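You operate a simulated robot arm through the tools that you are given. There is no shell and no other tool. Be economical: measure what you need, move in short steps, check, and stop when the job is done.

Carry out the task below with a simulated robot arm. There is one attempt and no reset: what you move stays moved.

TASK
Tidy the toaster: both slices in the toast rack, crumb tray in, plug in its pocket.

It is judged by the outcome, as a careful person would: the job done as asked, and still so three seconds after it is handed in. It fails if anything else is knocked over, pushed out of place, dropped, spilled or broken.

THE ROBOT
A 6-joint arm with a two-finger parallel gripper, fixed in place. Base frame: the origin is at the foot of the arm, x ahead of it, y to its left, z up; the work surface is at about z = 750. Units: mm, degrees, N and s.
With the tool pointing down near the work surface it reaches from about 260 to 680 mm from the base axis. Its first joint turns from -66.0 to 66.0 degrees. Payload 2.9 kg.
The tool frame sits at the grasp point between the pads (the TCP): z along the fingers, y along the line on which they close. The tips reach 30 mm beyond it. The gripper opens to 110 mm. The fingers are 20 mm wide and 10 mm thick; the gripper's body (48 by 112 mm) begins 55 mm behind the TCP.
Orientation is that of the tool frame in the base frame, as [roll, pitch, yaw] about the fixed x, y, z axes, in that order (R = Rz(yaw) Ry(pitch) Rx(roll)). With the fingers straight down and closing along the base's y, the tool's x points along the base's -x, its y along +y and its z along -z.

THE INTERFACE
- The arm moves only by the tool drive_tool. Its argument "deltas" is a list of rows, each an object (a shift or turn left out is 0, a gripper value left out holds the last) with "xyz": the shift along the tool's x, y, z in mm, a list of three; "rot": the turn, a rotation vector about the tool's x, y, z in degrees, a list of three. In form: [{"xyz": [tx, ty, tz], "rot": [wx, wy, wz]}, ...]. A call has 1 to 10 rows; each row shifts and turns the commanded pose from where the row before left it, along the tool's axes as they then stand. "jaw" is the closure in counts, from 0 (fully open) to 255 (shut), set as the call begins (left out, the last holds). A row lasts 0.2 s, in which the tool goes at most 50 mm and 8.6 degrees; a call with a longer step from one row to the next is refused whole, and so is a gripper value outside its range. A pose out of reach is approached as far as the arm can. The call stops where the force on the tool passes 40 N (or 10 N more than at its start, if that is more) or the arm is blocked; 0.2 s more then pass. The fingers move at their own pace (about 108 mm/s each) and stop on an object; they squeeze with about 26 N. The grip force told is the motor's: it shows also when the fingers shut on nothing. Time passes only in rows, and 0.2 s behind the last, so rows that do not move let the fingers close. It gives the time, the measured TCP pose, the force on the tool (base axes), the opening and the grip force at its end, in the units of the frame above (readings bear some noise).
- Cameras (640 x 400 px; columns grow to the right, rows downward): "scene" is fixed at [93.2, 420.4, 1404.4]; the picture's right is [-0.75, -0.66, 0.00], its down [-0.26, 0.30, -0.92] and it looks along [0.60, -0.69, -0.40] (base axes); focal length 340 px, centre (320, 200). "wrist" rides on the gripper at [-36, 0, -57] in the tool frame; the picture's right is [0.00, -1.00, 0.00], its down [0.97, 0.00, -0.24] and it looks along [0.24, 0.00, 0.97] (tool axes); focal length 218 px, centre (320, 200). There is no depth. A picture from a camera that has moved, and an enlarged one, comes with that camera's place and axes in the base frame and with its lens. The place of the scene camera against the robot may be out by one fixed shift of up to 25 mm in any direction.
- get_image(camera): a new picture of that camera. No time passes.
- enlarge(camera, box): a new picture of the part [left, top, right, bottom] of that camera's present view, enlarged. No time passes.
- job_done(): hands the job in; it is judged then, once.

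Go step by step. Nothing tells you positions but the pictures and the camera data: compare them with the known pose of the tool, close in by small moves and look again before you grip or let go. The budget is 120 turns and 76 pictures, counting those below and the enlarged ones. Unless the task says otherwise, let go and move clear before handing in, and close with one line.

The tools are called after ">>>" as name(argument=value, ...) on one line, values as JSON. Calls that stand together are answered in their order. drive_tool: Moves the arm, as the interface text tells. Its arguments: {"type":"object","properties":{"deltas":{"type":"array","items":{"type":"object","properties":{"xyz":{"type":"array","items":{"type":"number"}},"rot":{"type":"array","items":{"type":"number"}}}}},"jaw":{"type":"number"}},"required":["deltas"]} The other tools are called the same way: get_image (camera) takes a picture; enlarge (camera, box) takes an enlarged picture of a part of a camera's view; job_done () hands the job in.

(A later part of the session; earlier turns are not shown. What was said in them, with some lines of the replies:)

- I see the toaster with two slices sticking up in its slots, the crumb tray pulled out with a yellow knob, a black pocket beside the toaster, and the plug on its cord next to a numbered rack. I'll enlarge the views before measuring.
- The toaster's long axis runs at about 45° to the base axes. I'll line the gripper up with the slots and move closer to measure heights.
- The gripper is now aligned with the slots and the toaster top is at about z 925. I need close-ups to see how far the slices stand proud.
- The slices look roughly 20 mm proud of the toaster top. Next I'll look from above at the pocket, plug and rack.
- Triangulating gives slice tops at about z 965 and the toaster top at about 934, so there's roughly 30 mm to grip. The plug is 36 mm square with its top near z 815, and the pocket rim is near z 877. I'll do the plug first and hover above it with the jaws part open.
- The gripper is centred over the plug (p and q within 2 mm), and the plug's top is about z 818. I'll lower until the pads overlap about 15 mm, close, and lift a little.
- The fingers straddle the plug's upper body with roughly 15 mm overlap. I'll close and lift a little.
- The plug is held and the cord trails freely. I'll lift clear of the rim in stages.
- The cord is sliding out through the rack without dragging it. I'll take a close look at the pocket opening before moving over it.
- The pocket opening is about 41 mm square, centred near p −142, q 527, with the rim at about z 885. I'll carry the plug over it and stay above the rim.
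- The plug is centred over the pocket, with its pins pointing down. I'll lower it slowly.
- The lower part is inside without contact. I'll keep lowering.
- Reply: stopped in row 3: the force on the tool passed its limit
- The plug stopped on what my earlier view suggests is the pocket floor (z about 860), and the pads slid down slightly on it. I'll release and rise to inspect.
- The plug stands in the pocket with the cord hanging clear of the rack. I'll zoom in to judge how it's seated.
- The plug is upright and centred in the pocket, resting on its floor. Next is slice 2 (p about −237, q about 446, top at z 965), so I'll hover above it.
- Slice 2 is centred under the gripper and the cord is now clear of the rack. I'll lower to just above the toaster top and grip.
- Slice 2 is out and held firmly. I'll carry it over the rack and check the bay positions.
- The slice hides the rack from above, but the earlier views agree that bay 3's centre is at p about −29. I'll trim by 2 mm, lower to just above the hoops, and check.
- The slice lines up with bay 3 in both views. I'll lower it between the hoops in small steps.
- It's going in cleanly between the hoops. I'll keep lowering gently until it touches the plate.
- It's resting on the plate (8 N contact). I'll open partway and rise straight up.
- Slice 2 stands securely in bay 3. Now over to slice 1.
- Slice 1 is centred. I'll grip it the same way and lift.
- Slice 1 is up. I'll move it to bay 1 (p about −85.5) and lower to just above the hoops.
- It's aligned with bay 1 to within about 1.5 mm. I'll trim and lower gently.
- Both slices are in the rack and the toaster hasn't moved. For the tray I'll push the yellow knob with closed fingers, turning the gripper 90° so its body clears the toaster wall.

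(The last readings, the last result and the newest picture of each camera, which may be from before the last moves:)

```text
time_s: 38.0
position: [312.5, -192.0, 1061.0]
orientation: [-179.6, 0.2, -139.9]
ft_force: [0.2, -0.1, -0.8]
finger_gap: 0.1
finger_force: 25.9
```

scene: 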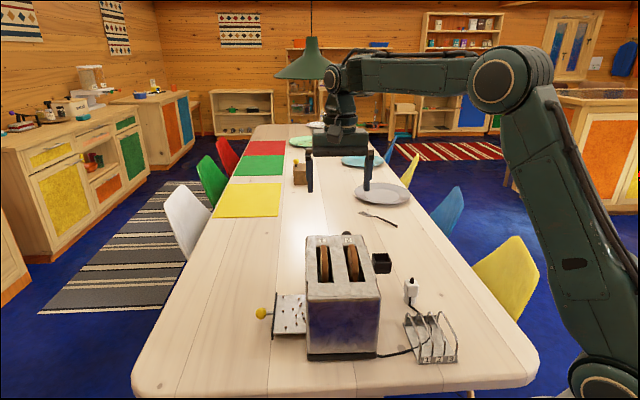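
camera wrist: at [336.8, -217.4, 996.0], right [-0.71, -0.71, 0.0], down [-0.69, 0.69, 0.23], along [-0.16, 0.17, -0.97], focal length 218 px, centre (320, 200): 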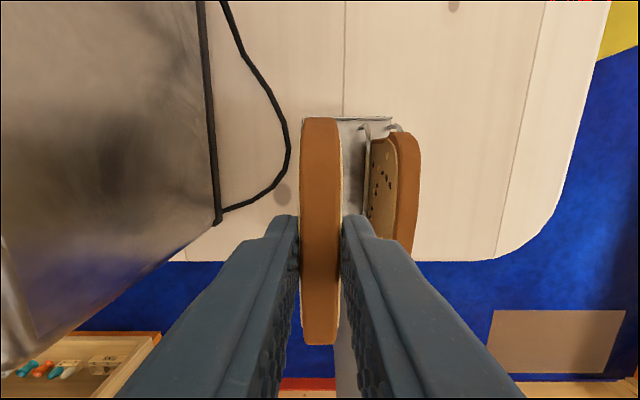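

>>> drive_tool(deltas=[{"rot": [0, 0, -4.9]}, {"xyz": [-45, -10, 0]}, {"xyz": [-46, -10, 0]}, {"xyz": [-46, -10, 0]}, {"xyz": [-46, -10, 0]}, {"xyz": [-46, -10, 0]}, {"xyz": [-46, -10, 0]}, {"xyz": [-46, -10, 0]}, {"xyz": [-46, -10, 0]}, {"xyz": [-45, -10, 0]}])

>>> get_image(camera="scene")

>>> get_image(camera="wrist")

```text
time_s: 40.2
position: [650.3, 30.8, 1059.3]
orientation: [-179.7, -0.1, -135.1]
ft_force: [-0.1, 0.0, -0.4]
finger_gap: 0.1
finger_force: 26.0
out of reach, approached as far as the arm can: row 10
```

```text
31 pictures are left
```

scene: 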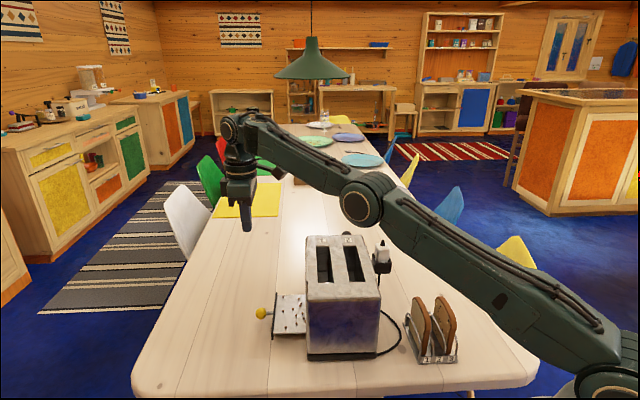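

```text
30 pictures are left
camera wrist: at [676.2, 55.6, 1116.9], right [0.71, -0.71, 0.01], down [-0.69, -0.68, 0.24], along [-0.17, -0.17, -0.97], focal length 218 px, centre (320, 200)
```

wrist: 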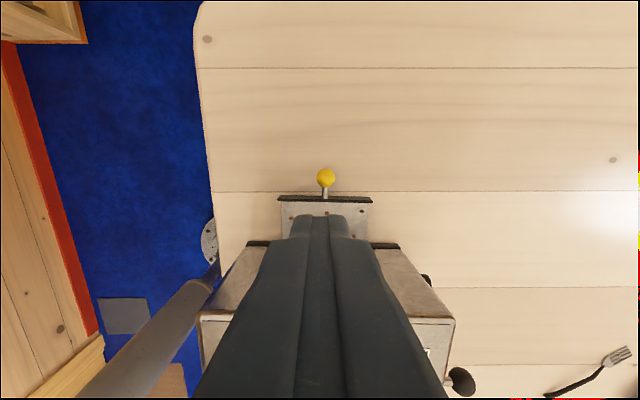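

The knob is a ball about 30 mm across at p about −470, q about 448, near the reach limit. I'll first straddle it with open fingers and push the tray's front panel, then finish on the knob.

>>> drive_tool(deltas=[{"xyz": [19.5, -10, 0]}, {"xyz": [0, 0, 40]}, {"xyz": [0, 0, 40]}, {"xyz": [0, 0, 40]}, {"xyz": [0, 0, 40]}, {}], jaw=110)

>>> get_image(camera="wrist")

>>> get_image(camera="scene")

```text
time_s: 41.6
position: [645.6, 7.1, 898.3]
orientation: [-179.4, 0.1, -135.3]
ft_force: [0.2, 0.2, -0.3]
finger_gap: 62.6
finger_force: 0.0
```

```text
29 pictures are left
camera wrist: at [671.2, 34.0, 956.6], right [0.7, -0.71, 0.01], down [-0.69, -0.68, 0.24], along [-0.16, -0.17, -0.97], focal length 218 px, centre (320, 200)
```

wrist: 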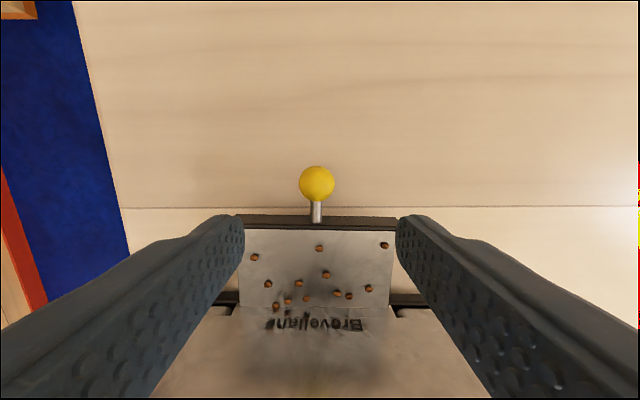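

```text
28 pictures are left
```

scene: 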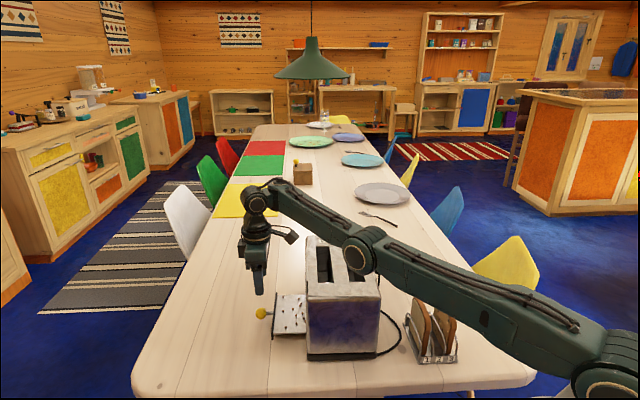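

The tray and knob are centred between the fingers, but the arm is nearly stretched out and its elbow hangs over the toaster. I'll check that clearance before going lower.

>>> enlarge(camera="scene", box=[230, 170, 430, 310])

```text
2.86 times, centred on (330, 240) of scene
camera zoom: at [93.2, 420.4, 1404.4], right [-0.75, -0.66, 0.0], down [-0.26, 0.3, -0.92], along [0.6, -0.69, -0.4], focal length 973 px, centre (291, 86)
```

zoom: 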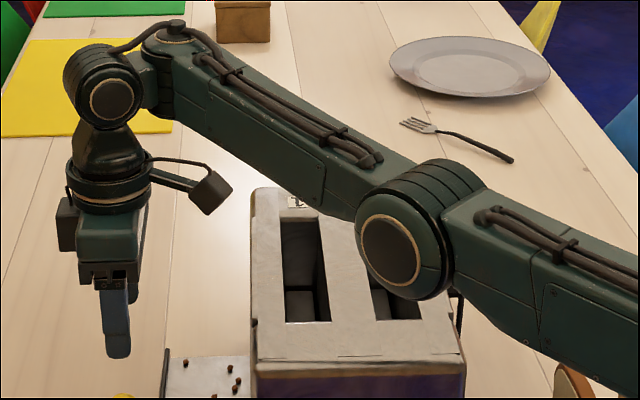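

I estimate the elbow stays about 50 mm above the toaster when the tool is fully down. I'll descend half-way with a small outward trim and check again.

>>> drive_tool(deltas=[{"xyz": [-3, 0, 15]}, {"xyz": [0, 0, 20]}, {"xyz": [0, 0, 15]}, {}])

>>> enlarge(camera="scene", box=[230, 170, 430, 330])

>>> get_image(camera="wrist")

```text
time_s: 42.6
position: [650.4, 8.5, 869.2]
orientation: [179.6, 0.0, -135.2]
ft_force: [0.5, 0.4, 0.3]
finger_gap: 62.7
finger_force: 0.0
out of reach, approached as far as the arm can: row 2, 3
```

```text
2.50 times, centred on (330, 250) of scene
camera zoom: at [93.2, 420.4, 1404.4], right [-0.75, -0.66, 0.0], down [-0.26, 0.3, -0.92], along [0.6, -0.69, -0.4], focal length 851 px, centre (295, 75)
```

zoom: 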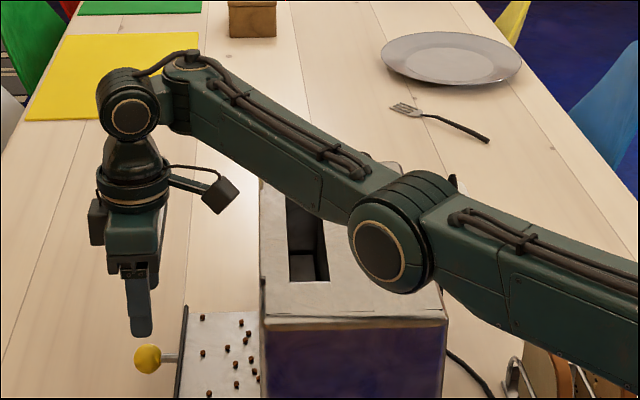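

```text
25 pictures are left
camera wrist: at [676.6, 35.1, 926.0], right [0.71, -0.71, -0.01], down [-0.69, -0.69, 0.24], along [-0.18, -0.17, -0.97], focal length 218 px, centre (320, 200)
```

wrist: 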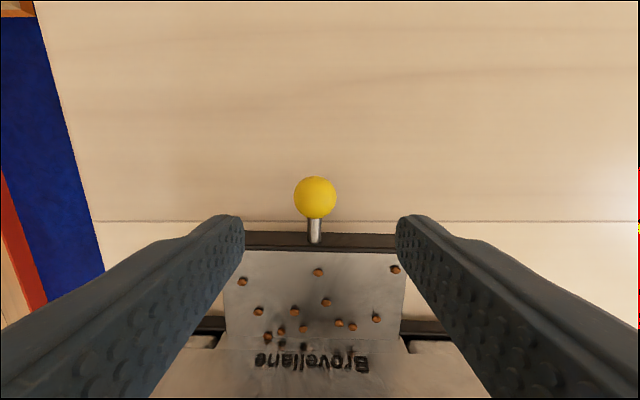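

The arm is at full stretch here. I'll tilt the tool 15° so the fingertips reach outward while the wrist stays closer in, then descend outside the panel.

>>> drive_tool(deltas=[{"xyz": [6, 3, 0]}, {"rot": [0, -7.5, 0]}, {"rot": [0, -7.5, 0]}, {"xyz": [6, 0, 22]}, {}])

>>> get_image(camera="wrist")

>>> enlarge(camera="scene", box=[230, 190, 390, 350])

```text
time_s: 43.8
position: [653.7, -4.7, 941.4]
orientation: [178.5, 14.0, -135.0]
ft_force: [-0.2, 0.0, 0.0]
finger_gap: 62.6
finger_force: 0.0
out of reach, approached as far as the arm can: row 1, 2, 3, 4
```

```text
24 pictures are left
camera wrist: at [671.0, 9.0, 1005.9], right [0.71, -0.7, -0.02], down [-0.7, -0.71, 0.0], along [-0.02, 0.02, -1.0], focal length 218 px, centre (320, 200)
```

wrist: 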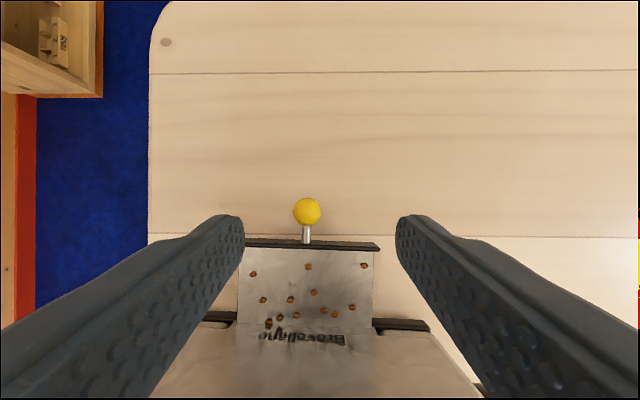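

```text
2.50 times, centred on (310, 270) of scene
camera zoom: at [93.2, 420.4, 1404.4], right [-0.75, -0.66, 0.0], down [-0.26, 0.3, -0.92], along [0.6, -0.69, -0.4], focal length 851 px, centre (345, 25)
```

zoom: 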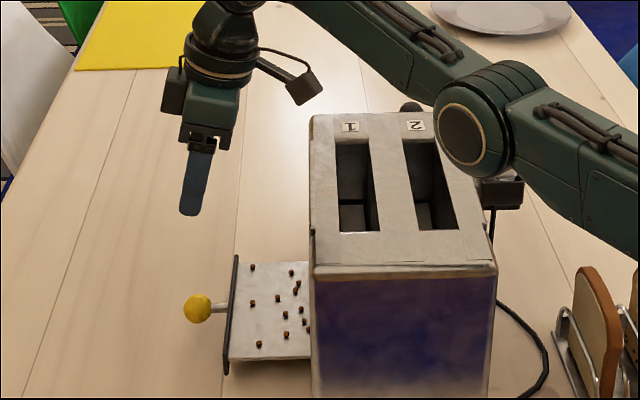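

The arm stopped short of the commanded tilt pose. I'll idle a moment and see where it settles.

>>> drive_tool(deltas=[{}, {}, {}])

```text
time_s: 44.6
position: [654.8, -6.0, 941.2]
orientation: [178.5, 14.0, -135.0]
ft_force: [0.7, -0.3, 0.2]
finger_gap: 62.7
finger_force: 0.0
```

I'm worried that the elbow may flip low. I'll make a small retreat, up, inward and untilted, and check how the elbow bends.

>>> drive_tool(deltas=[{"xyz": [-10, 0, -40]}, {"rot": [0, 7, 0]}, {"rot": [0, 7, 0]}, {"xyz": [25, 0, 0]}, {}])

>>> get_image(camera="scene")

```text
time_s: 45.8
position: [636.5, -24.0, 982.0]
orientation: [-179.5, 1.1, -135.2]
ft_force: [0.0, 0.2, 0.9]
finger_gap: 62.7
finger_force: 0.2
```

```text
22 pictures are left
```

scene: 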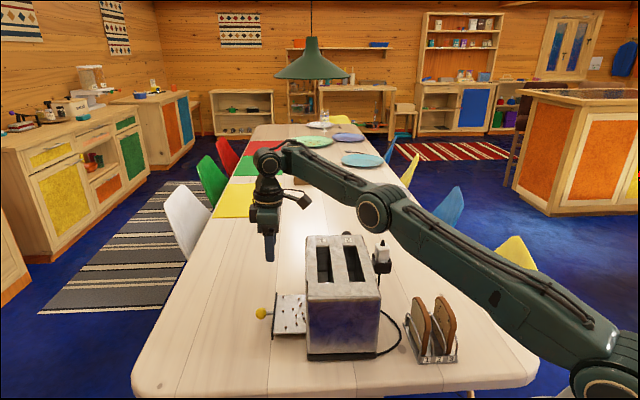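

The elbow is up and healthy. I'll reduce reach by pushing the panel beside the knob with closed fingers (p −453, q 418), descending outside the panel.

>>> drive_tool(deltas=[{"xyz": [-10, 25, 0]}, {"xyz": [-10, 24, 0]}, {"xyz": [0, 0, 40]}, {"xyz": [0, 0, 40]}, {"xyz": [0, 0, 40]}, {}], jaw=255)

>>> get_image(camera="wrist")

>>> get_image(camera="scene")

```text
time_s: 47.2
position: [630.4, 26.0, 875.9]
orientation: [-180.0, 0.7, -135.1]
ft_force: [0.4, 0.6, -0.3]
finger_gap: 0.1
finger_force: 26.5
out of reach, approached as far as the arm can: row 2, 3, 5
```

```text
21 pictures are left
camera wrist: at [656.2, 52.2, 934.8], right [0.71, -0.71, 0.0], down [-0.69, -0.69, 0.23], along [-0.16, -0.16, -0.97], focal length 218 px, centre (320, 200)
```

wrist: 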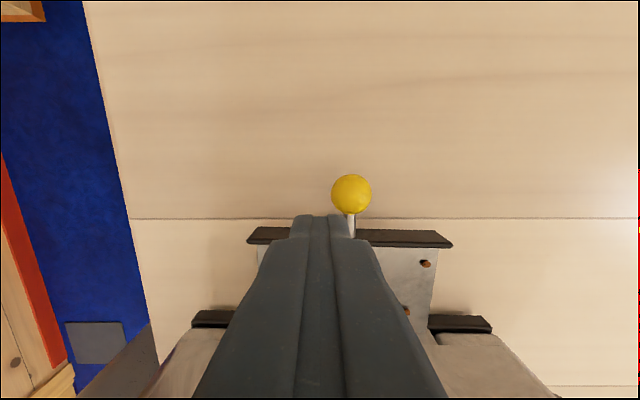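

```text
20 pictures are left
```

scene: 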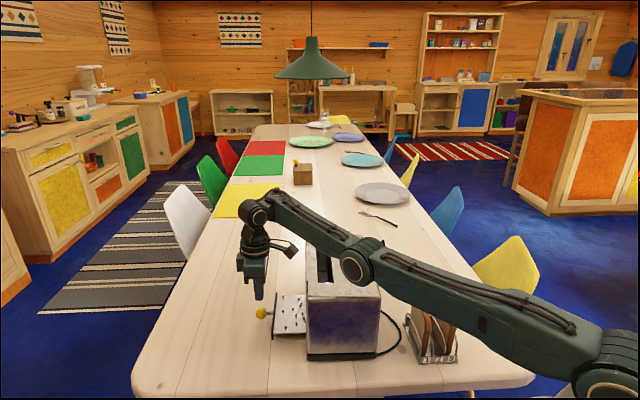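

The pose is close to target but lagging, as the arm is near its singular stretch. I'll go slower with small steps inward.

>>> drive_tool(deltas=[{}, {"xyz": [2, 2, 0]}, {"xyz": [2, 2, 0]}, {"xyz": [2, 2, 0]}, {"xyz": [3, 2, 0]}, {"xyz": [0, 0, 5]}, {"xyz": [0, 0, 5]}, {}])

```text
time_s: 49.0
position: [630.5, 25.7, 879.7]
orientation: [-179.8, 0.8, -135.0]
ft_force: [0.5, -0.4, 0.1]
finger_gap: 0.1
finger_force: 25.9
out of reach, approached as far as the arm can: row 2, 3, 4, 5, 7
```

It's stuck at a straight-arm singularity. I'll retreat up and well inward to bend the elbow, then re-approach from there.

>>> drive_tool(deltas=[{"xyz": [0, 0, -25]}, {"xyz": [5, 0, -30]}, {"xyz": [10, 0, -30]}, {"xyz": [20, 0, -30]}, {"xyz": [30, 0, -10]}, {"xyz": [30, 0, 0]}, {}])

>>> get_image(camera="scene")

```text
time_s: 50.6
position: [608.4, -43.3, 1019.5]
orientation: [-179.7, 1.0, -135.1]
ft_force: [0.3, 0.5, -0.1]
finger_gap: 0.0
finger_force: 25.6
out of reach, approached as far as the arm can: row 2, 4, 5, 6
```

```text
19 pictures are left
```

scene: 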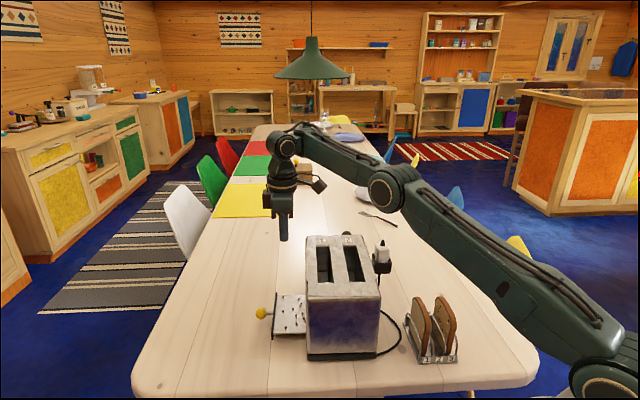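

The arm hasn't bent much yet. I'll pull straight back toward the base at this height to restore a good elbow bend.

>>> drive_tool(deltas=[{"xyz": [14, 14, -10]}, {"xyz": [18, 18, -10]}, {"xyz": [21, 21, 0]}, {"xyz": [21, 21, 0]}, {"xyz": [21, 21, 0]}, {}, {}])

>>> get_image(camera="scene")

```text
time_s: 52.2
position: [581.6, -49.3, 1077.8]
orientation: [-179.7, 1.0, -135.1]
ft_force: [0.4, 0.9, 0.1]
finger_gap: 0.2
finger_force: 26.2
out of reach, approached as far as the arm can: row 1, 2, 3, 4, 5
```

```text
18 pictures are left
```

scene: 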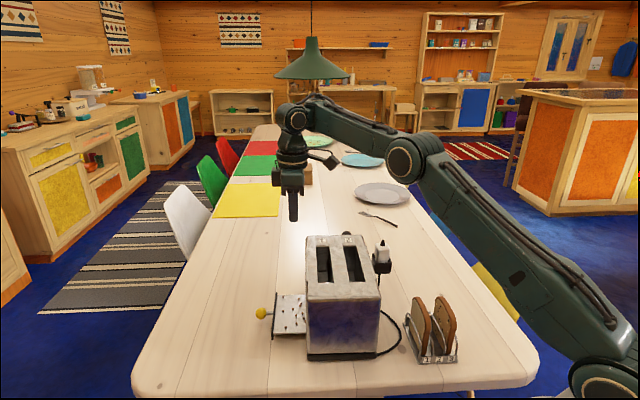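

Something in the wrist limits this branch, because the forearm angle looks pinned. I'll turn the gripper back to its earlier yaw, which worked freely, and use that for the push.

>>> drive_tool(deltas=[{"rot": [0, 0, 8.5]}, {"rot": [0, 0, 8.5]}, {"rot": [0, 0, 8.5]}, {"rot": [0, 0, 8.5]}, {"rot": [0, 0, 8.5]}, {"rot": [0, 0, 8.5]}, {"rot": [0, 0, 8.5]}, {"rot": [0, 0, 8.5]}, {"rot": [0, 0, 8.5]}, {"rot": [0, 0, 8.5]}])

>>> drive_tool(deltas=[{"rot": [0, 0, 5]}, {"xyz": [10, 10, 0]}, {"xyz": [10, 10, 0]}, {"xyz": [10, 10, 0]}, {}])

```text
time_s: 54.4
position: [580.9, -50.0, 1077.0]
orientation: [179.0, 0.4, 139.7]
ft_force: [-0.6, 0.6, 0.6]
finger_gap: 0.0
finger_force: 26.4
```

```text
time_s: 55.6
position: [582.8, -7.2, 1078.6]
orientation: [179.0, 0.3, 135.0]
ft_force: [0.6, 0.4, -0.2]
finger_gap: 0.1
finger_force: 26.2
```

>>> drive_tool(deltas=[{"xyz": [14, -14, 0]}, {"xyz": [14, -14, 0]}, {"xyz": [14, -14, 0]}, {}])

```text
time_s: 56.6
position: [564.3, -8.1, 1106.2]
orientation: [179.0, 0.3, 134.8]
ft_force: [0.2, 1.3, -0.3]
finger_gap: 0.0
finger_force: 26.2
out of reach, approached as far as the arm can: row 1, 2, 3
```

>>> get_image(camera="scene")

```text
17 pictures are left
```

scene: 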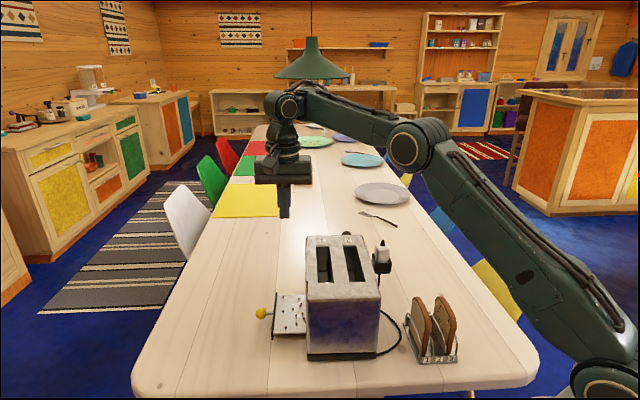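

The arm is bent properly, yet inward moves still stall. I'll test whether a small tilt of the fingertips toward the base frees it.

>>> drive_tool(deltas=[{"rot": [5.5, 5.5, 0]}, {"rot": [5.5, 5.5, 0]}, {}])

>>> drive_tool(deltas=[{"xyz": [14, -14, 0]}, {"xyz": [14, -14, 0]}, {}])

```text
time_s: 57.4
position: [577.1, -12.3, 1104.3]
orientation: [-173.4, -3.3, 134.7]
ft_force: [-1.4, -0.3, -0.1]
finger_gap: 0.0
finger_force: 25.5
out of reach, approached as far as the arm can: row 1, 2
```

```text
time_s: 58.2
position: [536.9, -12.6, 1109.8]
orientation: [-173.3, -3.4, 134.7]
ft_force: [0.0, -0.6, -0.3]
finger_gap: 0.1
finger_force: 26.4
```

Tilting freed it. I'll untilt here and check that inward moves still work.

>>> drive_tool(deltas=[{"xyz": [14, -14, 0]}, {"xyz": [14, -14, 0]}, {"rot": [-4, -4, 0]}, {"rot": [-3, 0, 0]}, {"xyz": [14, -14, 0]}, {}])

```text
time_s: 59.6
position: [521.5, -12.5, 1154.2]
orientation: [179.7, 0.6, 135.1]
ft_force: [0.0, 0.1, 0.3]
finger_gap: 0.0
finger_force: 25.8
out of reach, approached as far as the arm can: row 2, 3, 4, 5
```

>>> drive_tool(deltas=[{"xyz": [-18, -27.6, 0]}, {"xyz": [-18, -27.6, 0]}, {"xyz": [-18, -27.6, 0]}, {"xyz": [0, 0, 30]}, {"xyz": [0, 0, 30]}, {}])

```text
time_s: 61.0
position: [534.1, -115.6, 1125.2]
orientation: [179.7, 0.6, 135.1]
ft_force: [0.1, -0.5, 0.2]
finger_gap: 0.0
finger_force: 26.1
out of reach, approached as far as the arm can: row 1, 4, 5
```

>>> get_image(camera="scene")

```text
16 pictures are left
```

scene: 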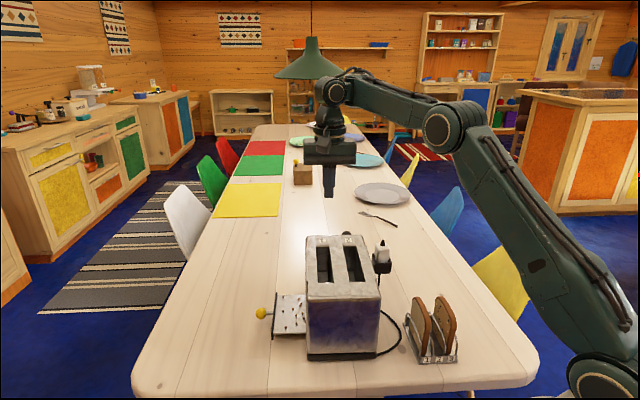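

>>> enlarge(camera="scene", box=[290, 55, 490, 205])

```text
2.67 times, centred on (390, 130) of scene
camera zoom: at [93.2, 420.4, 1404.4], right [-0.75, -0.66, 0.0], down [-0.26, 0.3, -0.92], along [0.6, -0.69, -0.4], focal length 908 px, centre (133, 387)
```

zoom: 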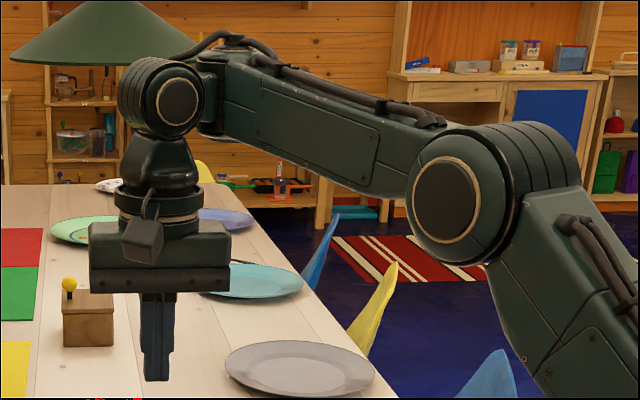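

The arm pose looks normal, so I'll probe what moves are available here with slow small steps (no pictures).

>>> drive_tool(deltas=[{"xyz": [0, 0, 4]}, {"xyz": [0, 0, 4]}, {"xyz": [0, 0, 4]}, {"xyz": [0, 0, 4]}, {"xyz": [0, 0, 4]}, {}])

>>> drive_tool(deltas=[{"xyz": [-25, -5, -20]}, {"xyz": [-25, -5, -20]}, {}])

```text
time_s: 62.4
position: [543.7, -118.4, 1113.0]
orientation: [179.8, 0.5, 135.1]
ft_force: [-0.1, -0.1, -0.5]
finger_gap: 0.0
finger_force: 25.7
out of reach, approached as far as the arm can: row 2, 4
```

```text
time_s: 63.2
position: [571.6, -158.8, 1152.0]
orientation: [179.7, 0.7, 136.1]
ft_force: [-0.1, -1.1, 0.5]
finger_gap: 0.1
finger_force: 26.0
```

Outward and upward moves work. I'll return to the starting pose, which should be a clean configuration, and try from there.

>>> drive_tool(deltas=[{"xyz": [0, 0, -40]}, {"xyz": [0, 0, -40]}, {"xyz": [27, -7, -5]}, {"xyz": [27, -7, 0]}, {"xyz": [27, -7, 0]}, {"xyz": [27, -7, 0]}, {"xyz": [27, -7, 0]}, {}])

>>> drive_tool(deltas=[{"xyz": [0, 0, 20]}, {"xyz": [0, 0, 20]}, {"xyz": [0, 0, 20]}, {}])

```text
time_s: 65.0
position: [445.5, -87.7, 1212.0]
orientation: [179.6, 0.8, 135.1]
ft_force: [0.3, -0.2, -0.6]
finger_gap: 0.0
finger_force: 25.6
out of reach, approached as far as the arm can: row 2
```

```text
time_s: 66.0
position: [445.5, -90.6, 1152.2]
orientation: [179.7, 0.6, 135.1]
ft_force: [-0.2, 1.1, -0.1]
finger_gap: 0.0
finger_force: 25.0
```

It's free again; the stall was the outer edge of the good branch, which I crossed at height. I'll turn the gripper here and go down before going out, keeping r under about 612.

>>> drive_tool(deltas=[{"rot": [0, 0, -8.5]}, {"rot": [0, 0, -8.5]}, {"rot": [0, 0, -8.5]}, {"rot": [0, 0, -8.5]}, {"rot": [0, 0, -8.5]}, {"rot": [0, 0, -8.5]}, {"rot": [0, 0, -8.5]}, {"rot": [0, 0, -8.5]}, {"rot": [0, 0, -8.5]}, {"rot": [0, 0, -8.5]}])

>>> drive_tool(deltas=[{"rot": [0, 0, -5]}, {"xyz": [0, 0, 35]}, {"xyz": [0, 0, 35]}, {"xyz": [0, 0, 40]}, {"xyz": [0, 0, 35]}, {}])

```text
time_s: 68.2
position: [445.8, -87.9, 1153.1]
orientation: [-179.3, 0.4, -139.9]
ft_force: [-0.3, 0.4, 1.0]
finger_gap: 0.0
finger_force: 26.2
```

```text
time_s: 69.6
position: [445.9, -89.9, 1008.5]
orientation: [-179.4, 0.4, -134.9]
ft_force: [-0.6, -1.1, -0.6]
finger_gap: 0.0
finger_force: 26.1
```

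>>> drive_tool(deltas=[{"xyz": [-37, -8, 0]}, {"xyz": [-37, -8, 0]}, {"xyz": [-38, -8, 0]}, {"xyz": [-38, -7, 0]}, {}])

>>> drive_tool(deltas=[{"xyz": [0, 0, 30]}, {"xyz": [0, 0, 30]}, {"xyz": [0, 0, 30]}, {"xyz": [0, 0, 30]}, {}])

>>> get_image(camera="wrist")

>>> get_image(camera="scene")

```text
time_s: 70.8
position: [575.1, -5.7, 1009.1]
orientation: [-179.4, 0.3, -135.0]
ft_force: [0.0, -0.4, 0.2]
finger_gap: 0.2
finger_force: 26.3
```

```text
time_s: 72.0
position: [579.1, -5.3, 888.0]
orientation: [-179.3, 0.2, -134.9]
ft_force: [-0.1, -0.3, 0.0]
finger_gap: 0.1
finger_force: 26.1
```

```text
14 pictures are left
camera wrist: at [603.0, 20.6, 946.2], right [0.71, -0.71, 0.01], down [-0.69, -0.69, 0.23], along [-0.16, -0.17, -0.97], focal length 218 px, centre (320, 200)
```

wrist: 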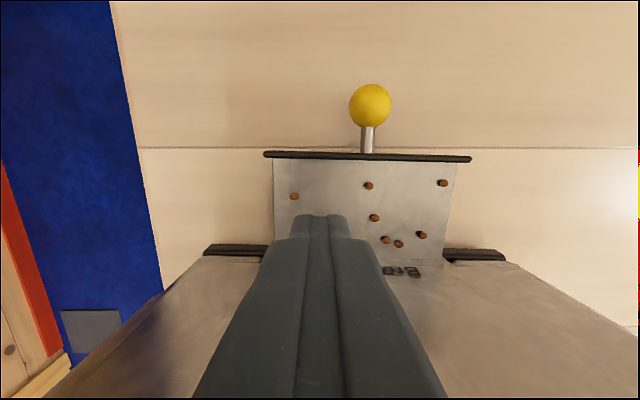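

```text
13 pictures are left
```

scene: 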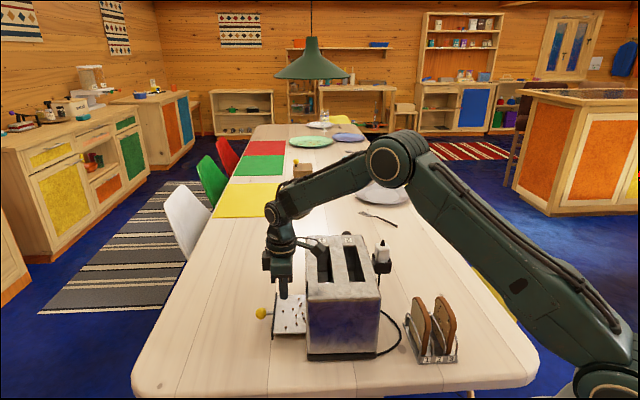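

The elbow is now high and well bent, so this is the proper configuration. I'll open to straddle the knob and move outside the panel at this height.

>>> drive_tool(deltas=[{"xyz": [-12, -8, 0]}, {"xyz": [-13, -8, 0]}, {"xyz": [-13, -9, 0]}, {"xyz": [-13, -8, 0]}, {}], jaw=110)

>>> get_image(camera="wrist")

```text
time_s: 73.2
position: [636.9, 6.2, 888.4]
orientation: [-179.4, 0.3, -134.8]
ft_force: [0.1, -0.1, -0.2]
finger_gap: 62.5
finger_force: 0.0
```

```text
12 pictures are left
camera wrist: at [662.1, 33.0, 946.9], right [0.71, -0.71, 0.01], down [-0.69, -0.69, 0.23], along [-0.16, -0.17, -0.97], focal length 218 px, centre (320, 200)
```

wrist: 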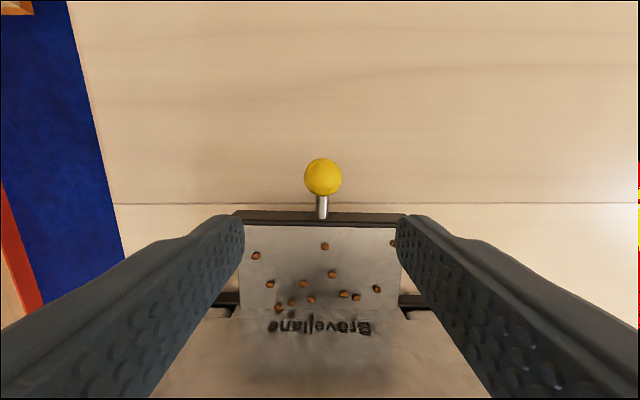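

The knob is centred between the fingers. I'll descend outside the panel.

>>> drive_tool(deltas=[{"xyz": [-1, 0, 18]}, {"xyz": [-1, 0, 18]}, {"xyz": [0, 0, 18]}, {"xyz": [0, 0, 16]}, {"xyz": [0, 0, 14]}, {}])

>>> enlarge(camera="scene", box=[230, 220, 390, 360])

```text
time_s: 74.6
position: [639.0, 8.6, 806.1]
orientation: [-179.3, 0.3, -135.0]
ft_force: [-0.2, 0.4, 0.1]
finger_gap: 62.6
finger_force: 0.0
```

```text
2.86 times, centred on (310, 290) of scene
camera zoom: at [93.2, 420.4, 1404.4], right [-0.75, -0.66, 0.0], down [-0.26, 0.3, -0.92], along [0.6, -0.69, -0.4], focal length 973 px, centre (349, -57)
```

zoom: 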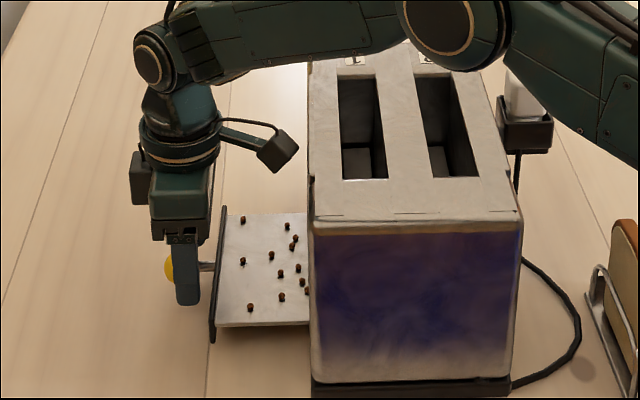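

The fingers fit well, but a bracket on the wrist's toaster side would touch the toaster after about 10 mm of push. With the gripper turned 90° (bracket along the toaster instead) I get enough travel, so I'll rise and turn.

>>> drive_tool(deltas=[{"xyz": [0, 0, -20]}, {"xyz": [0, 0, -30]}, {"xyz": [0, 0, -34]}, {"rot": [0, 0, 8.5]}, {"rot": [0, 0, 8.5]}, {"rot": [0, 0, 8.5]}, {"rot": [0, 0, 8.5]}, {"rot": [0, 0, 8.5]}, {"rot": [0, 0, 8.5]}, {"rot": [0, 0, 8.5]}])

>>> drive_tool(deltas=[{"rot": [0, 0, 8.5]}, {"rot": [0, 0, 8.5]}, {"rot": [0, 0, 8.5]}, {"rot": [0, 0, 5]}, {}], jaw=255)

```text
time_s: 76.8
position: [637.9, 8.5, 890.2]
orientation: [180.0, 0.8, 165.5]
ft_force: [0.3, 0.8, -0.3]
finger_gap: 62.9
finger_force: 0.0
```

```text
time_s: 78.0
position: [639.3, 8.8, 889.3]
orientation: [179.6, 0.8, 135.0]
ft_force: [-0.3, -0.1, 0.1]
finger_gap: 0.3
finger_force: 26.2
```

>>> drive_tool(deltas=[{"xyz": [16, 0, 0]}, {"xyz": [16, -2, 0]}, {"xyz": [0, 0, 20]}, {"xyz": [0, 0, 20]}, {"xyz": [0, 0, 20]}, {"xyz": [0, 0, 22]}, {}])

>>> enlarge(camera="scene", box=[230, 220, 390, 360])

```text
time_s: 79.6
position: [614.0, 28.4, 806.7]
orientation: [179.7, 0.6, 135.1]
ft_force: [-0.2, -0.3, -0.2]
finger_gap: 0.0
finger_force: 25.9
```

```text
2.86 times, centred on (310, 290) of scene
camera zoom: at [93.2, 420.4, 1404.4], right [-0.75, -0.66, 0.0], down [-0.26, 0.3, -0.92], along [0.6, -0.69, -0.4], focal length 973 px, centre (349, -57)
```

zoom: 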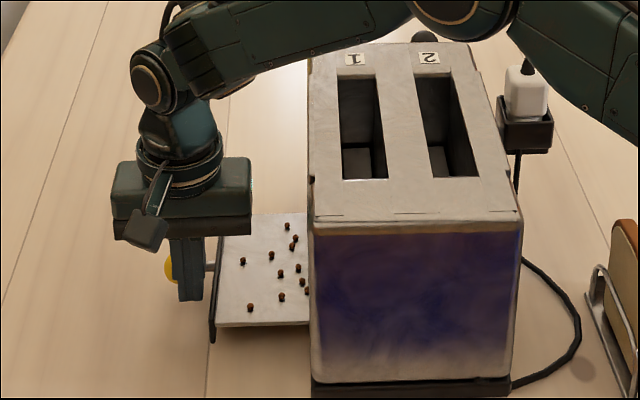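

There's ample room now. I'll push the panel slowly inward (+p) about 36 mm.

>>> drive_tool(deltas=[{"xyz": [0, -4, 0]}, {"xyz": [0, -4, 0]}, {"xyz": [0, -4, 0]}, {"xyz": [0, -4, 0]}, {"xyz": [0, -4, 0]}, {"xyz": [0, -4, 0]}, {"xyz": [0, -4, 0]}, {"xyz": [0, -4, 0]}, {"xyz": [0, -4, 0]}])

>>> enlarge(camera="scene", box=[230, 220, 390, 360])

```text
time_s: 81.6
position: [589.0, 3.3, 805.9]
orientation: [179.6, 0.8, 135.1]
ft_force: [-0.1, 0.0, -0.1]
finger_gap: 0.0
finger_force: 25.8
```

```text
2.86 times, centred on (310, 290) of scene
camera zoom: at [93.2, 420.4, 1404.4], right [-0.75, -0.66, 0.0], down [-0.26, 0.3, -0.92], along [0.6, -0.69, -0.4], focal length 973 px, centre (349, -57)
```

zoom: 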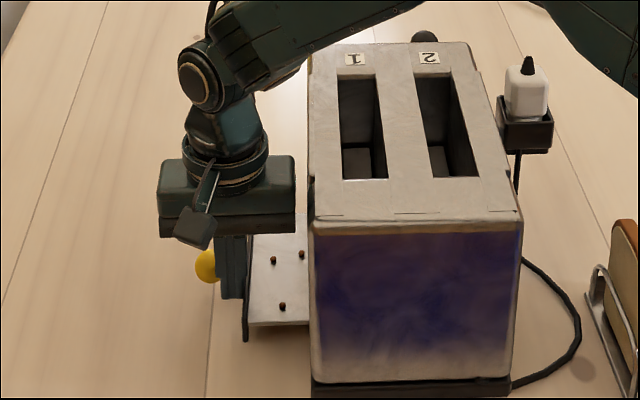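

The tray slides easily. I'll back off, rise over the knob, and set down outside it for the final push.

>>> drive_tool(deltas=[{"xyz": [0, 6, 0]}, {"xyz": [0, 2, -26]}, {"xyz": [0, 0, -28]}, {"xyz": [-11, 15, 0]}, {"xyz": [-11, 15, 0]}, {"xyz": [-10, 16, 0]}, {}])

>>> get_image(camera="wrist")

```text
time_s: 83.2
position: [650.7, 18.7, 861.5]
orientation: [179.7, 0.7, 135.1]
ft_force: [-0.7, -0.3, -0.2]
finger_gap: 0.0
finger_force: 26.0
```

```text
8 pictures are left
camera wrist: at [675.0, -5.0, 919.3], right [-0.71, -0.71, -0.01], down [-0.69, 0.69, 0.23], along [-0.16, 0.16, -0.97], focal length 218 px, centre (320, 200)
```

wrist: 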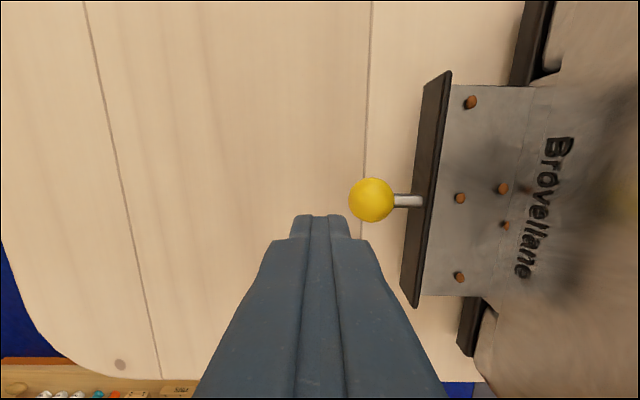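

The finger is outside the knob and in line with it (clearance about 8 mm). I'll lower it and push the first part without tilt.

>>> drive_tool(deltas=[{"xyz": [0, 0, 18]}, {"xyz": [0, 0, 18]}, {"xyz": [0, 0, 18]}, {}])

>>> drive_tool(deltas=[{"xyz": [0, -5, 0]}, {"xyz": [0, -5, 0]}, {"xyz": [0, -5, 0]}, {"xyz": [0, -5, 0]}, {"xyz": [0, -5, 0]}, {"xyz": [0, -5, 0]}, {"xyz": [0, -5, 0]}])

>>> enlarge(camera="scene", box=[230, 220, 390, 360])

```text
time_s: 84.2
position: [648.6, 18.8, 808.2]
orientation: [179.8, 0.7, 135.1]
ft_force: [-0.7, -0.1, -0.7]
finger_gap: 0.0
finger_force: 26.2
```

```text
time_s: 85.8
position: [625.4, -6.3, 806.7]
orientation: [179.8, 0.7, 135.0]
ft_force: [0.3, 0.7, -0.3]
finger_gap: 0.4
finger_force: 25.9
```

```text
2.86 times, centred on (310, 290) of scene
camera zoom: at [93.2, 420.4, 1404.4], right [-0.75, -0.66, 0.0], down [-0.26, 0.3, -0.92], along [0.6, -0.69, -0.4], focal length 973 px, centre (349, -57)
```

zoom: 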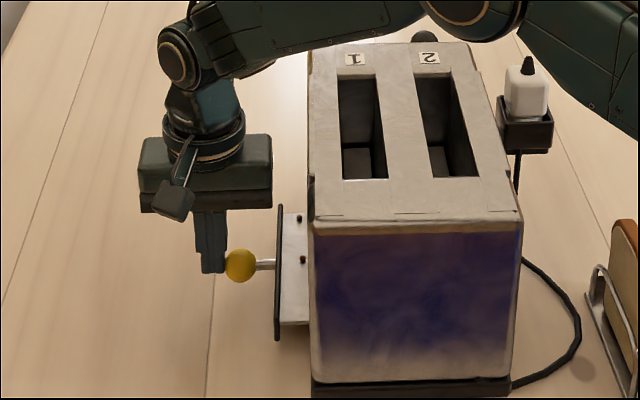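

Pushing on the knob works well, with about 27 mm to go. I'll add a 5° tilt for clearance and continue carefully.

>>> drive_tool(deltas=[{"rot": [5, 0, 0]}, {"xyz": [0, -4, 0]}, {"xyz": [0, -4, 0]}, {"xyz": [0, -4, 0]}, {"xyz": [0, -3, 0]}, {}])

>>> enlarge(camera="scene", box=[260, 250, 340, 350])

```text
time_s: 87.2
position: [614.9, -17.2, 808.0]
orientation: [-175.4, 0.9, 135.1]
ft_force: [0.6, 0.3, -0.4]
finger_gap: 0.0
finger_force: 26.1
```

```text
4.00 times, centred on (300, 300) of scene
camera zoom: at [93.2, 420.4, 1404.4], right [-0.75, -0.66, 0.0], down [-0.26, 0.3, -0.92], along [0.6, -0.69, -0.4], focal length 1362 px, centre (400, -200)
```

zoom: 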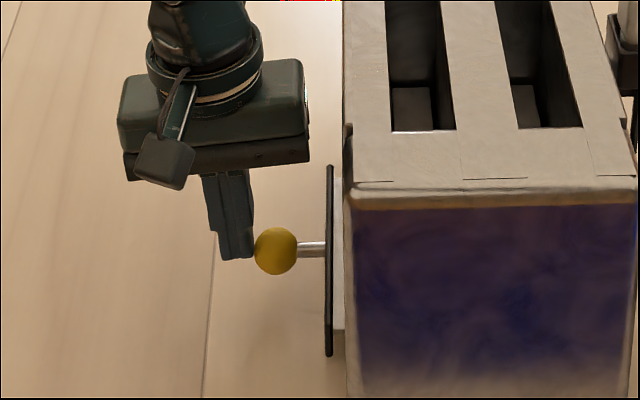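

About 8–10 mm remain, with no resistance so far. I'll creep in with 2 mm steps, watching the force.

>>> drive_tool(deltas=[{"xyz": [0, -2, 0]}, {"xyz": [0, -2, 0]}, {"xyz": [0, -1.5, 0]}, {}])

>>> drive_tool(deltas=[{"xyz": [0, -1, 0]}, {"xyz": [0, -1, 0]}])

>>> enlarge(camera="scene", box=[260, 250, 340, 350])

```text
time_s: 88.2
position: [611.9, -20.5, 809.2]
orientation: [-175.3, 0.6, 135.1]
ft_force: [0.2, 0.3, 0.1]
finger_gap: 0.1
finger_force: 26.3
```

```text
time_s: 88.8
position: [609.9, -22.1, 810.1]
orientation: [-175.5, 0.6, 135.2]
ft_force: [0.8, 1.1, -1.8]
finger_gap: 0.2
finger_force: 25.9
```

```text
4.00 times, centred on (300, 300) of scene
camera zoom: at [93.2, 420.4, 1404.3], right [-0.75, -0.66, 0.0], down [-0.26, 0.3, -0.92], along [0.6, -0.69, -0.4], focal length 1362 px, centre (400, -200)
```

zoom: 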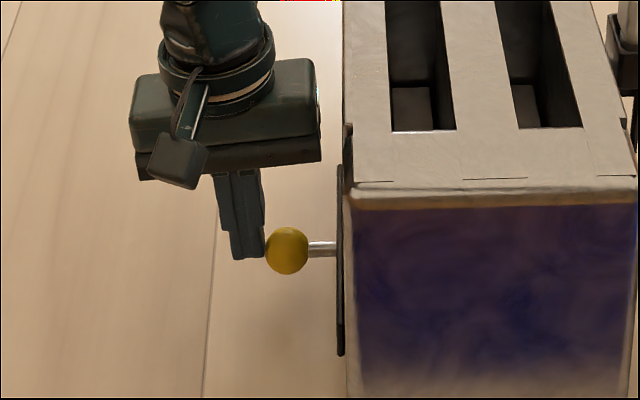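

The panel is almost flush. A few more 1 mm steps until it meets firm resistance.

>>> drive_tool(deltas=[{"xyz": [0, -1, 0]}, {"xyz": [0, -1, 0]}])

>>> drive_tool(deltas=[{"xyz": [0, -1, 0]}, {"xyz": [0, -1, 0]}])

```text
time_s: 89.4
position: [610.2, -22.1, 809.6]
orientation: [-175.3, 0.9, 135.2]
ft_force: [6.5, 8.6, -1.8]
finger_gap: 0.1
finger_force: 25.7
```

```text
time_s: 90.0
position: [606.3, -23.8, 810.4]
orientation: [-175.4, 0.8, 135.1]
ft_force: [7.1, 8.5, -3.6]
finger_gap: 0.0
finger_force: 25.7
```

Force rose to about 11 N, which is the stop. I'll back off and inspect.

>>> drive_tool(deltas=[{"xyz": [0, 8, 0]}, {"xyz": [0, 12, 0]}, {"xyz": [0, 5, -30]}, {"xyz": [0, 0, -40]}, {}])

>>> enlarge(camera="scene", box=[240, 220, 480, 370])

>>> enlarge(camera="scene", box=[260, 250, 340, 350])

```text
time_s: 91.2
position: [629.0, -3.0, 879.1]
orientation: [-175.3, 0.7, 135.0]
ft_force: [1.2, 0.6, 0.5]
finger_gap: 0.0
finger_force: 26.8
```

```text
2.67 times, centred on (360, 295) of scene
camera zoom: at [93.2, 420.4, 1404.4], right [-0.75, -0.66, 0.0], down [-0.26, 0.3, -0.92], along [0.6, -0.69, -0.4], focal length 908 px, centre (213, -53)
```

zoom: 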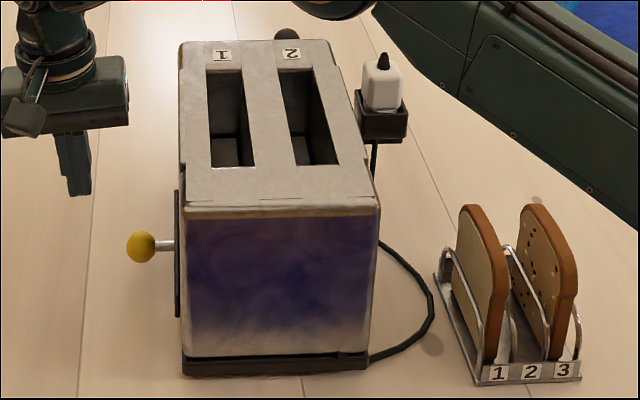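

```text
4.00 times, centred on (300, 300) of scene
camera zoom: at [93.2, 420.4, 1404.4], right [-0.75, -0.66, 0.0], down [-0.26, 0.3, -0.92], along [0.6, -0.69, -0.4], focal length 1362 px, centre (400, -200)
```

zoom: 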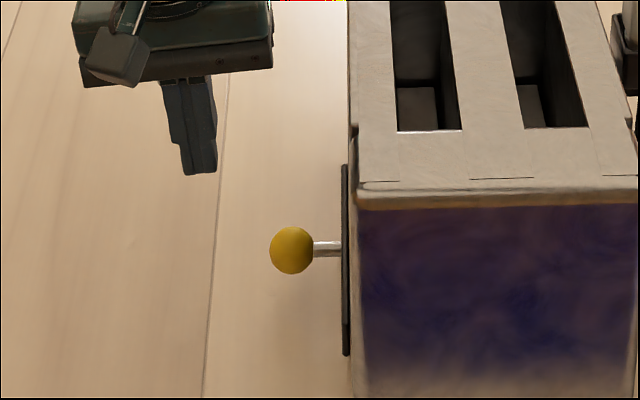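

The tray is in against its stop, the plug is upright in its pocket, both slices stand in the rack, and the gripper is clear. The stop contact shifted the toaster only about 3–4 mm, so I'm handing in.

>>> job_done()

```text
The job is handed in.
```

The job is handed in: both slices are in the toast rack (bays 1 and 3), the crumb tray is pushed in to its stop, and the plug is in its pocket; that last push also slid the toaster about 3–4 mm.
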